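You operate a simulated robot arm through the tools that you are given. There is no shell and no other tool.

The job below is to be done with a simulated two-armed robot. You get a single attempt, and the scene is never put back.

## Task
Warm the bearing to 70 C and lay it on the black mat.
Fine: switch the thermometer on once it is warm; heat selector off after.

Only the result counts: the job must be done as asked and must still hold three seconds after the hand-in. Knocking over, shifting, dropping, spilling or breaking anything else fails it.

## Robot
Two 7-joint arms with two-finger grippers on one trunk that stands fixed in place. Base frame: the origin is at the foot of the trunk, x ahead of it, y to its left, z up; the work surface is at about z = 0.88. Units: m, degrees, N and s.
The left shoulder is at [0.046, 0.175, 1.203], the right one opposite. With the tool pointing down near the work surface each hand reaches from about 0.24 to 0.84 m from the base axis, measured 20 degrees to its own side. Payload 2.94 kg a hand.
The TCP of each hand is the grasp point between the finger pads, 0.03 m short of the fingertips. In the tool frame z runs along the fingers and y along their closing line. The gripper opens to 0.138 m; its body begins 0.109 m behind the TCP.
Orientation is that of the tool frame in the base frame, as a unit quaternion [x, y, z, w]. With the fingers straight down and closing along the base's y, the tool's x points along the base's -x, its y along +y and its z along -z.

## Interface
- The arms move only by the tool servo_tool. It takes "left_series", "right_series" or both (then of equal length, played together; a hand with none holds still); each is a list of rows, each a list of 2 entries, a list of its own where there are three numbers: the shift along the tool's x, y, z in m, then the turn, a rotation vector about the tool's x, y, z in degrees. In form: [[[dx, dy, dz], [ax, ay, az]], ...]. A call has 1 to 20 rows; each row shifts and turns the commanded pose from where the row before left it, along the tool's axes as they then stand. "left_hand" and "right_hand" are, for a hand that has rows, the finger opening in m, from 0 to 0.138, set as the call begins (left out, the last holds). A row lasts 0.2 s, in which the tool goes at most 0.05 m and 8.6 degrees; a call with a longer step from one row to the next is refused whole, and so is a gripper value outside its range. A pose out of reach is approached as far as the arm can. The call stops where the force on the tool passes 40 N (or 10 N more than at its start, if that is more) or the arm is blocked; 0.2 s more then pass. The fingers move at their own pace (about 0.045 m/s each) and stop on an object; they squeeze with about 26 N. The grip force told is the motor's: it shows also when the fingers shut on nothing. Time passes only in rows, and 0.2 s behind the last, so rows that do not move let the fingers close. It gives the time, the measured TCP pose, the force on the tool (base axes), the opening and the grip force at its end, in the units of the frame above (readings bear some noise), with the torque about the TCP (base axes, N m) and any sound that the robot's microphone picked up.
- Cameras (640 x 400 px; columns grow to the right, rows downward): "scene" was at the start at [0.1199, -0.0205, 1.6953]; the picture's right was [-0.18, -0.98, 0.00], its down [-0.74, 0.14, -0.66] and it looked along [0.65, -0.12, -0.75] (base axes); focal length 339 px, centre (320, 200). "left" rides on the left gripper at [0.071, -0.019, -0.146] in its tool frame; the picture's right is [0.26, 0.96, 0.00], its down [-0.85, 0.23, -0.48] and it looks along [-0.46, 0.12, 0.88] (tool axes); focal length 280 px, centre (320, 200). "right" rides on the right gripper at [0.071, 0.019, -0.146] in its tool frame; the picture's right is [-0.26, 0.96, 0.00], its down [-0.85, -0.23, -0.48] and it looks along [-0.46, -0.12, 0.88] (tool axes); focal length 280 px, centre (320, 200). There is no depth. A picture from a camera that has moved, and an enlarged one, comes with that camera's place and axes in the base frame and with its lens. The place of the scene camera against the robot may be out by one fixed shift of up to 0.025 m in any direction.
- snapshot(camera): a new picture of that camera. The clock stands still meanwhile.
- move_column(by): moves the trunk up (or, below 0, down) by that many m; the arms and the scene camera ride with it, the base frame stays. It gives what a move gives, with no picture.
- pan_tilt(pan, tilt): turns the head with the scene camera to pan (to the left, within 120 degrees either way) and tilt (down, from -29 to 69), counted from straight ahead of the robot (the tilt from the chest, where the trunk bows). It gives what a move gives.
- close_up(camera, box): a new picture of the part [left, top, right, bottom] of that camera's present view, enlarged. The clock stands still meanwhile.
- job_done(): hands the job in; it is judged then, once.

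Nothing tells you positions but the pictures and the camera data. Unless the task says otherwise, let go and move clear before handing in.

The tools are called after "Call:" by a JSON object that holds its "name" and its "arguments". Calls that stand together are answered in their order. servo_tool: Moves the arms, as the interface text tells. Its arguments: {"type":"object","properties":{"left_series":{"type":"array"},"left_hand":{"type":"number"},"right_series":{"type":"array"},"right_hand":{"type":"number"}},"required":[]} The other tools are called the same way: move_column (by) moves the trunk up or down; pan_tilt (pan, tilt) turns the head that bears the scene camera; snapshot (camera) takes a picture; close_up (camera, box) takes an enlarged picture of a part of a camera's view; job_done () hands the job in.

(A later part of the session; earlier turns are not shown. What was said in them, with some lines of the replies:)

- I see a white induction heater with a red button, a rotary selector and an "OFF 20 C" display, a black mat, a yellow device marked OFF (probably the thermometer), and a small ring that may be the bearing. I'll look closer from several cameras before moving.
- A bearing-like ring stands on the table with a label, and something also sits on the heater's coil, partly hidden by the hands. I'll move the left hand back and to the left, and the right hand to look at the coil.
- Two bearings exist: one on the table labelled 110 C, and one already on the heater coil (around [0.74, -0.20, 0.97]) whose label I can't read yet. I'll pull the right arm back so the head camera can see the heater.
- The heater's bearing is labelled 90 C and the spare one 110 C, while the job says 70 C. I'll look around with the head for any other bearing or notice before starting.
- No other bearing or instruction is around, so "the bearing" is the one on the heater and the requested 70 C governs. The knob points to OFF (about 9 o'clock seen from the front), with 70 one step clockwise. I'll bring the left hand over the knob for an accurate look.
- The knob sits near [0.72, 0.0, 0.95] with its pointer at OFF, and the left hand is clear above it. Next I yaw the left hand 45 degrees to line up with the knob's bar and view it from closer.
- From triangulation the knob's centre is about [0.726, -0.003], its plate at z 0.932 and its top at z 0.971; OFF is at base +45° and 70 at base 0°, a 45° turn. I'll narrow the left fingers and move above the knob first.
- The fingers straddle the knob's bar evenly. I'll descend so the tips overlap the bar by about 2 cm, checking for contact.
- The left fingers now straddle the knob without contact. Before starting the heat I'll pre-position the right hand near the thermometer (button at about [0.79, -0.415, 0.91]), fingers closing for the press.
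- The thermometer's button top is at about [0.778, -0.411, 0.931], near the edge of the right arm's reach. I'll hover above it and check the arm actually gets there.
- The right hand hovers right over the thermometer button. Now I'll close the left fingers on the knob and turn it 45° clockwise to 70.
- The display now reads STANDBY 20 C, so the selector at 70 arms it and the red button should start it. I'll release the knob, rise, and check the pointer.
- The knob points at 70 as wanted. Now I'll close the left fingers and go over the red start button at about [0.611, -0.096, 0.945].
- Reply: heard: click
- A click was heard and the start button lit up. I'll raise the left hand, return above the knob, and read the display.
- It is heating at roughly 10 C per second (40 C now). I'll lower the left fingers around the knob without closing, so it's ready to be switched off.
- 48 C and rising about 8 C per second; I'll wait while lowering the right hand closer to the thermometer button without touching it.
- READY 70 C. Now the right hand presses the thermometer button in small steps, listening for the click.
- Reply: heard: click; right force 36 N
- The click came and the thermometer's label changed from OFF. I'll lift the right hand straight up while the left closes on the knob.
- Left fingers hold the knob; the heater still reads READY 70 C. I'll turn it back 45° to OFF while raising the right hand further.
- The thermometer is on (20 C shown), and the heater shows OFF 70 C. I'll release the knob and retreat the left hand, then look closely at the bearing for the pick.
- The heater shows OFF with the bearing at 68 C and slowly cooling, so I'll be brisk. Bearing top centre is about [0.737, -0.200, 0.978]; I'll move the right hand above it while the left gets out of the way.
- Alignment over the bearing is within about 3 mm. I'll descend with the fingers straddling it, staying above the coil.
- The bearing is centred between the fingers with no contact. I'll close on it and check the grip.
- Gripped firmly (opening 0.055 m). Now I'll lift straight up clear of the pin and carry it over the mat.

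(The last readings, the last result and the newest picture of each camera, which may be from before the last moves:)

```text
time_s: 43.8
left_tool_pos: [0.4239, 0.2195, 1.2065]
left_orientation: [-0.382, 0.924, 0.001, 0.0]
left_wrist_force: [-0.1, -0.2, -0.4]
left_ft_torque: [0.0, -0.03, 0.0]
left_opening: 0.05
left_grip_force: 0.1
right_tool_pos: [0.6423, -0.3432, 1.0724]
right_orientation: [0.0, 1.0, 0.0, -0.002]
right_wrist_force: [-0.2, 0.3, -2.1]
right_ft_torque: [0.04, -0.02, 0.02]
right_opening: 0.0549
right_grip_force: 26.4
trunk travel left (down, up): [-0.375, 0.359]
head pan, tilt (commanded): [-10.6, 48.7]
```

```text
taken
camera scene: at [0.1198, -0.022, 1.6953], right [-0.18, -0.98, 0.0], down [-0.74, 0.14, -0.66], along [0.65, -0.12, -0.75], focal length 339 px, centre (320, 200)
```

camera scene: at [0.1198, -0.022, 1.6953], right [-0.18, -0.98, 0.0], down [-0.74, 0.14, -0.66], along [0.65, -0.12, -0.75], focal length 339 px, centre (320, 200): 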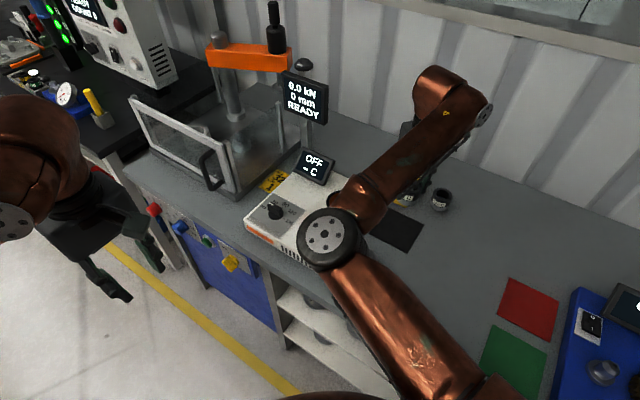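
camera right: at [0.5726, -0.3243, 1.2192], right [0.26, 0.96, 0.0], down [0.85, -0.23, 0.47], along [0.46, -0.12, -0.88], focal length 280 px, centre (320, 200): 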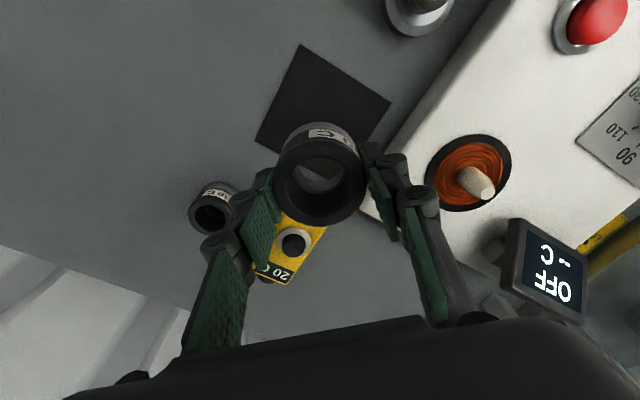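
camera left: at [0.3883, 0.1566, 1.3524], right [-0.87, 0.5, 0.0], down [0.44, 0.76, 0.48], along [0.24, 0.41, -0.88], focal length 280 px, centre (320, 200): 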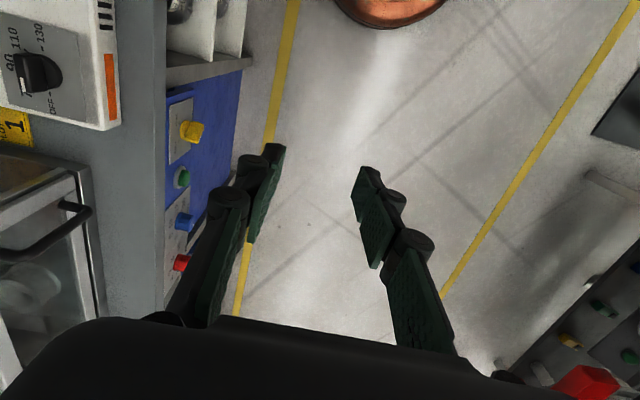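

The bearing hangs in the grip above the mat (centre about [0.649, -0.343]). I'll lower it most of the way, then feel for contact in small steps.

Call:
{"name": "servo_tool", "arguments": {"right_series": [[[-0.006, 0, 0.045], [0, 0, 0]], [[0, 0, 0.045], [0, 0, 0]], [[0, 0, 0.025], [0, 0, 0]], [[0, 0, 0.01], [0, 0, 0]]], "right_hand": 0.03}}

Call:
{"name": "snapshot", "arguments": {"camera": "right"}}

Call:
{"name": "snapshot", "arguments": {"camera": "scene"}}

```text
time_s: 44.8
left_tool_pos: [0.4239, 0.2209, 1.2063]
left_orientation: [-0.383, 0.924, 0.0, -0.001]
left_wrist_force: [-0.9, -0.2, 0.2]
left_ft_torque: [-0.03, 0.0, -0.02]
left_opening: 0.0501
left_grip_force: 0.1
right_tool_pos: [0.65, -0.3411, 0.9481]
right_orientation: [-0.001, 1.0, 0.0, 0.0]
right_wrist_force: [0.3, 0.4, -2.6]
right_ft_torque: [0.02, -0.02, 0.02]
right_opening: 0.0551
right_grip_force: 26.0
trunk travel left (down, up): [-0.375, 0.359]
head pan, tilt (commanded): [-10.6, 48.7]
```

```text
taken
camera right: at [0.5808, -0.3226, 1.0946], right [0.26, 0.96, 0.0], down [0.85, -0.23, 0.48], along [0.46, -0.13, -0.88], focal length 280 px, centre (320, 200)
```

right: 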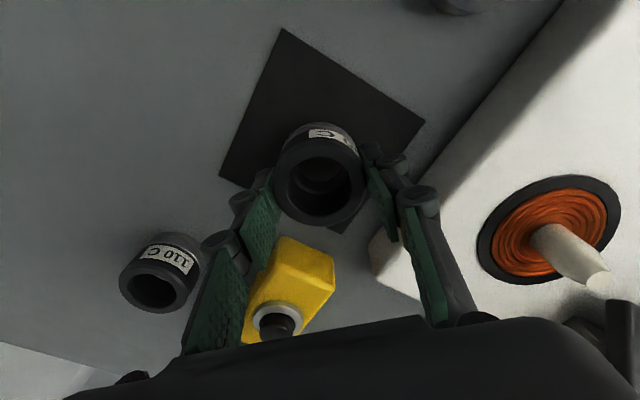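

```text
taken
camera scene: at [0.1201, -0.0202, 1.6953], right [-0.18, -0.98, 0.0], down [-0.74, 0.14, -0.66], along [0.65, -0.12, -0.75], focal length 339 px, centre (320, 200)
```

scene: 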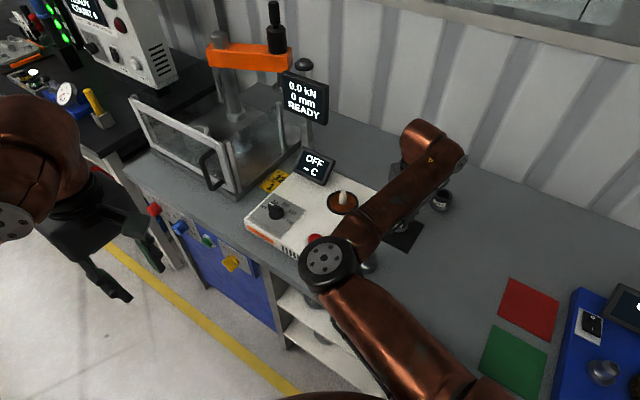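

Call:
{"name": "servo_tool", "arguments": {"right_series": [[[0, 0, 0.004], [0, 0, 0]], [[0, 0, 0.003], [0, 0, 0]], [[0, 0, 0.003], [0, 0, 0]]], "right_hand": 0.03}}

```text
time_s: 45.6
left_tool_pos: [0.4247, 0.2201, 1.2055]
left_orientation: [-0.383, 0.924, 0.0, -0.001]
left_wrist_force: [-0.2, -0.3, -0.5]
left_ft_torque: [0.0, 0.03, -0.01]
left_opening: 0.05
left_grip_force: 0.1
right_tool_pos: [0.6499, -0.3405, 0.9384]
right_orientation: [0.0, 1.0, 0.0, 0.0]
right_wrist_force: [-0.2, -0.8, -3.1]
right_ft_torque: [0.0, 0.01, 0.02]
right_opening: 0.055
right_grip_force: 26.5
trunk travel left (down, up): [-0.375, 0.359]
head pan, tilt (commanded): [-10.6, 48.7]
```

Call:
{"name": "servo_tool", "arguments": {"right_series": [[[0, 0, 0.002], [0, 0, 0]], [[0, 0, 0.002], [0, 0, 0]], [[0, 0, 0.002], [0, 0, 0]]], "right_hand": 0.03}}

Call:
{"name": "snapshot", "arguments": {"camera": "right"}}

```text
time_s: 46.4
left_tool_pos: [0.4243, 0.2206, 1.2059]
left_orientation: [-0.382, 0.924, 0.0, 0.0]
left_wrist_force: [-0.5, -0.3, -0.2]
left_ft_torque: [0.02, -0.02, 0.0]
left_opening: 0.0499
left_grip_force: 0.0
right_tool_pos: [0.6501, -0.3406, 0.9333]
right_orientation: [0.0, 1.0, 0.001, 0.0]
right_wrist_force: [0.4, -0.2, -2.5]
right_ft_torque: [0.0, 0.0, -0.01]
right_opening: 0.0549
right_grip_force: 26.0
trunk travel left (down, up): [-0.375, 0.359]
head pan, tilt (commanded): [-10.6, 48.7]
```

```text
taken
camera right: at [0.5802, -0.3217, 1.0781], right [0.26, 0.96, 0.0], down [0.85, -0.23, 0.47], along [0.46, -0.13, -0.88], focal length 280 px, centre (320, 200)
```

right: 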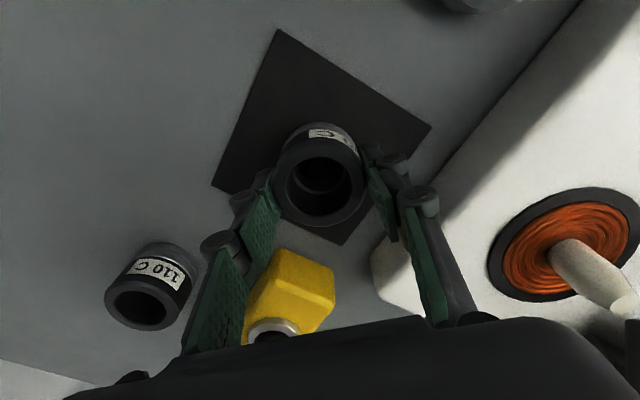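

Call:
{"name": "servo_tool", "arguments": {"right_series": [[[0, 0, 0.002], [0, 0, 0]], [[0, 0, 0.002], [0, 0, 0]], [[0, 0, 0.002], [0, 0, 0]]], "right_hand": 0.03}}

Call:
{"name": "close_up", "arguments": {"camera": "scene", "box": [340, 150, 480, 280]}}

```text
time_s: 47.2
left_tool_pos: [0.421, 0.2205, 1.2071]
left_orientation: [-0.383, 0.924, -0.002, 0.001]
left_wrist_force: [-0.9, 1.0, 0.1]
left_ft_torque: [-0.01, -0.03, 0.01]
left_opening: 0.0502
left_grip_force: 0.0
right_tool_pos: [0.6494, -0.3408, 0.9305]
right_orientation: [0.002, 1.0, -0.002, 0.003]
right_wrist_force: [-2.5, -2.9, 20.1]
right_ft_torque: [-0.12, 0.14, 0.24]
right_opening: 0.055
right_grip_force: 25.5
trunk travel left (down, up): [-0.375, 0.359]
head pan, tilt (commanded): [-10.6, 48.7]
```

```text
3.08 times, centred on (410, 215) of scene
camera zoom: at [0.1173, -0.0196, 1.6958], right [-0.18, -0.98, 0.0], down [-0.74, 0.14, -0.66], along [0.65, -0.12, -0.75], focal length 1042 px, centre (43, 154)
```

zoom: 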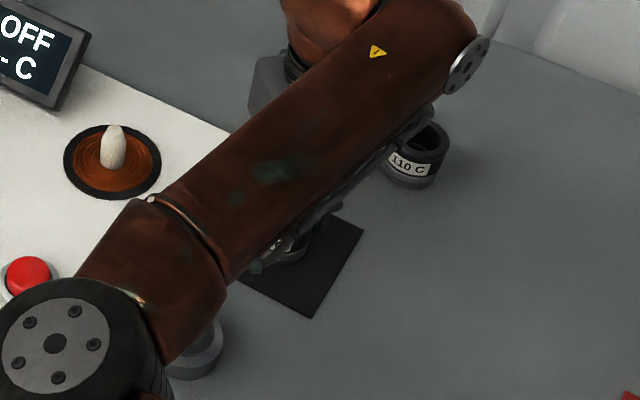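

Contact felt (20 N), so the bearing rests on the mat. I'll relieve the preload a little and then open the fingers.

Call:
{"name": "servo_tool", "arguments": {"right_series": [[[0, 0, -0.003], [0, 0, 0]]], "right_hand": 0.03}}

Call:
{"name": "servo_tool", "arguments": {"right_series": [[[0, 0, 0], [0, 0, 0]], [[0, 0, 0], [0, 0, 0]], [[0, 0, 0], [0, 0, 0]]], "right_hand": 0.09}}

Call:
{"name": "snapshot", "arguments": {"camera": "right"}}

```text
time_s: 47.6
left_tool_pos: [0.4234, 0.2199, 1.2061]
left_orientation: [-0.383, 0.924, -0.001, 0.0]
left_wrist_force: [-0.7, -0.8, 0.4]
left_ft_torque: [-0.02, 0.01, 0.02]
left_opening: 0.0498
left_grip_force: 0.0
right_tool_pos: [0.6502, -0.3415, 0.9306]
right_orientation: [0.001, 1.0, -0.001, 0.001]
right_wrist_force: [2.5, -5.9, 14.1]
right_ft_torque: [-0.17, -0.43, 0.03]
right_opening: 0.0552
right_grip_force: 25.9
trunk travel left (down, up): [-0.375, 0.359]
head pan, tilt (commanded): [-10.6, 48.7]
```

```text
time_s: 48.4
left_tool_pos: [0.4233, 0.2196, 1.2052]
left_orientation: [-0.383, 0.924, 0.0, 0.0]
left_wrist_force: [0.7, 0.6, -0.8]
left_ft_torque: [-0.01, 0.01, -0.04]
left_opening: 0.0498
left_grip_force: 0.0
right_tool_pos: [0.6499, -0.3394, 0.9302]
right_orientation: [0.0, 1.0, 0.0, 0.0]
right_wrist_force: [0.4, -0.4, -0.8]
right_ft_torque: [0.0, -0.01, -0.01]
right_opening: 0.0901
right_grip_force: 0.0
trunk travel left (down, up): [-0.375, 0.359]
head pan, tilt (commanded): [-10.6, 48.7]
```

```text
taken
camera right: at [0.5803, -0.3208, 1.0756], right [0.26, 0.96, 0.0], down [0.85, -0.23, 0.47], along [0.46, -0.12, -0.88], focal length 280 px, centre (320, 200)
```

right: 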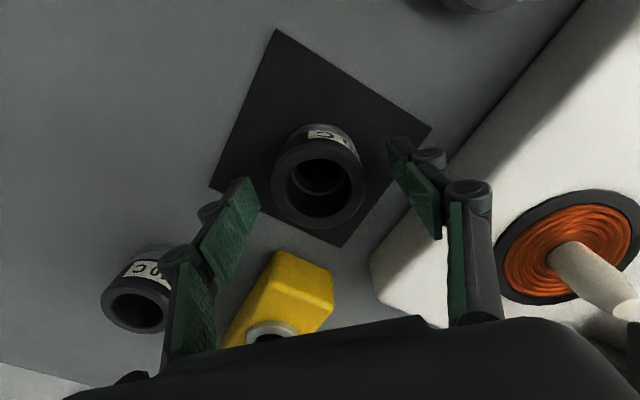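

The bearing stands free on the mat. I'll raise the right hand straight up and verify everything.

Call:
{"name": "servo_tool", "arguments": {"right_series": [[[0, 0, -0.02], [0, 0, 0]], [[0, 0, -0.04], [0, 0, 0]], [[0, 0, -0.045], [0, 0, 0]], [[0, 0, -0.045], [0, 0, 0]], [[0.03, -0.02, -0.03], [0, 0, 0]], [[0.04, -0.02, 0], [0, 0, 0]], [[0.04, -0.02, 0], [0, 0, 0]], [[0.04, -0.02, 0], [0, 0, 0]]], "right_hand": 0.09}}

Call:
{"name": "snapshot", "arguments": {"camera": "right"}}

Call:
{"name": "snapshot", "arguments": {"camera": "scene"}}

```text
time_s: 50.2
left_tool_pos: [0.4236, 0.2202, 1.2064]
left_orientation: [-0.384, 0.924, 0.0, 0.0]
left_wrist_force: [-0.3, 0.3, 0.2]
left_ft_torque: [0.01, -0.02, 0.01]
left_opening: 0.0498
left_grip_force: 0.0
right_tool_pos: [0.4979, -0.4198, 1.1128]
right_orientation: [0.0, 1.0, 0.001, 0.0]
right_wrist_force: [-0.5, 0.7, -0.4]
right_ft_torque: [0.04, 0.01, 0.02]
right_opening: 0.0902
right_grip_force: 0.1
trunk travel left (down, up): [-0.375, 0.359]
head pan, tilt (commanded): [-10.6, 48.7]
```

```text
taken
camera right: at [0.4282, -0.4016, 1.2576], right [0.26, 0.97, 0.0], down [0.85, -0.23, 0.48], along [0.46, -0.12, -0.88], focal length 280 px, centre (320, 200)
```

right: 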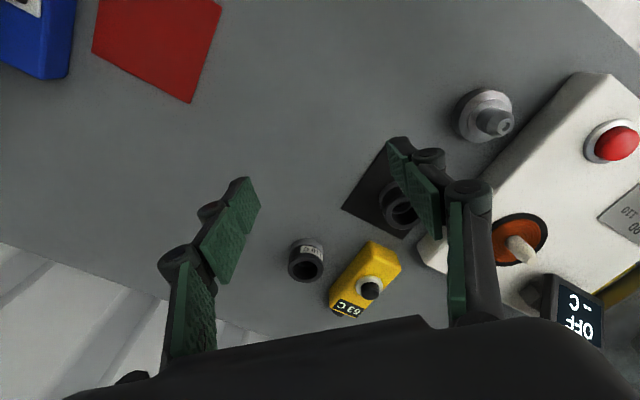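

```text
taken
camera scene: at [0.1191, -0.0209, 1.6954], right [-0.18, -0.98, 0.0], down [-0.74, 0.14, -0.66], along [0.65, -0.12, -0.75], focal length 339 px, centre (320, 200)
```

scene: 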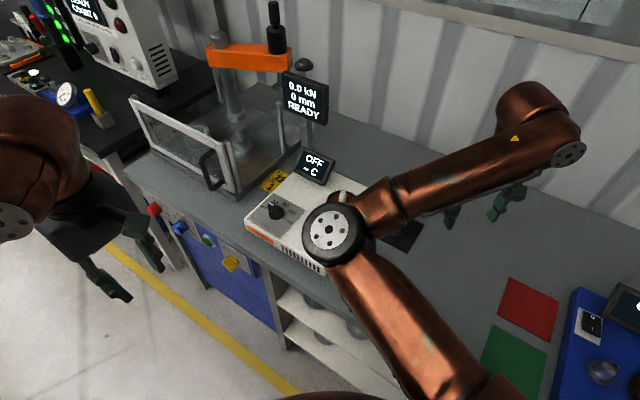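

The thermometer is reading the bearing on the mat, and the heater is OFF. I'll check the details in close-ups (no time passes) before handing in.

Call:
{"name": "close_up", "arguments": {"camera": "right", "box": [270, 120, 450, 330]}}

Call:
{"name": "close_up", "arguments": {"camera": "scene", "box": [230, 140, 350, 260]}}

Call:
{"name": "close_up", "arguments": {"camera": "scene", "box": [360, 170, 480, 280]}}

```text
1.90 times, centred on (360, 225) of right
camera zoom: at [0.4282, -0.4016, 1.2576], right [0.26, 0.97, 0.0], down [0.85, -0.23, 0.48], along [0.46, -0.12, -0.88], focal length 534 px, centre (244, 152)
```

zoom: 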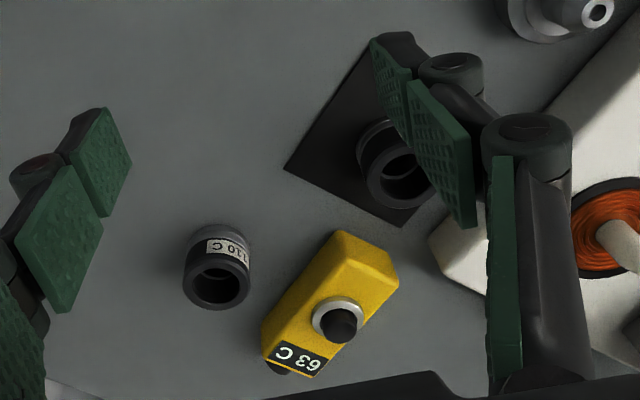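

```text
3.33 times, centred on (290, 200) of scene
camera zoom: at [0.1191, -0.0209, 1.6954], right [-0.18, -0.98, 0.0], down [-0.74, 0.14, -0.66], along [0.65, -0.12, -0.75], focal length 1129 px, centre (420, 200)
```

zoom: 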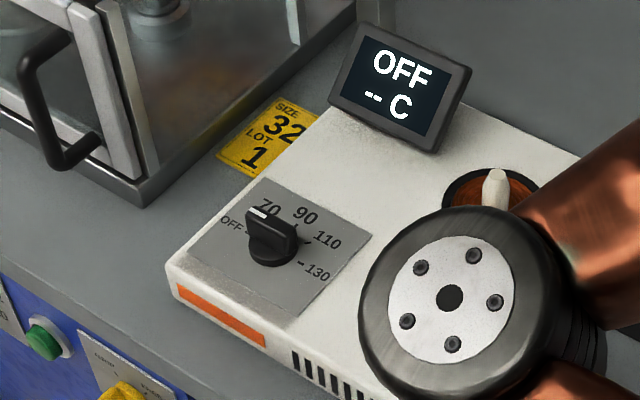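

```text
3.64 times, centred on (420, 225) of scene
camera zoom: at [0.1191, -0.0209, 1.6954], right [-0.18, -0.98, 0.0], down [-0.74, 0.14, -0.66], along [0.65, -0.12, -0.75], focal length 1231 px, centre (-44, 109)
```

zoom: 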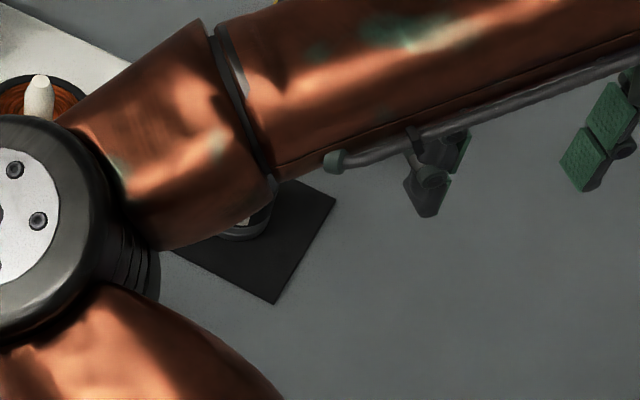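

Everything I can see is as asked: the bearing stands on the black mat, the thermometer is on (63 C and cooling after reaching READY 70 C), and the heater selector is OFF. The other items look undisturbed and both hands are clear, so I'm handing in.

Call:
{"name": "job_done", "arguments": {}}

```text
The job is handed in.
```

I warmed the bearing to 70 C, laid it on the black mat, and handed the job in. I don't know the verdict yet.

- **Warming:** the heater display read READY 70 C with the selector at 70. The bearing was already on the heater coil.
- **Thermometer:** I switched it on while the heater still showed READY 70 C.
- **Heat selector:** I turned it off after that, before lifting the bearing. The display reads OFF.
- **Cooling:** the bearing dropped to 68 C within a few seconds of switching off. The thermometer read 63 C with the bearing on the mat just before the hand-in.
- **Labels:** the bearing I used is marked 90 C, and the spare one on the bench is marked 110 C. I followed your 70 C and left the spare alone.

Both hands had let go and were clear. In the last pictures nothing else looked moved or knocked over.
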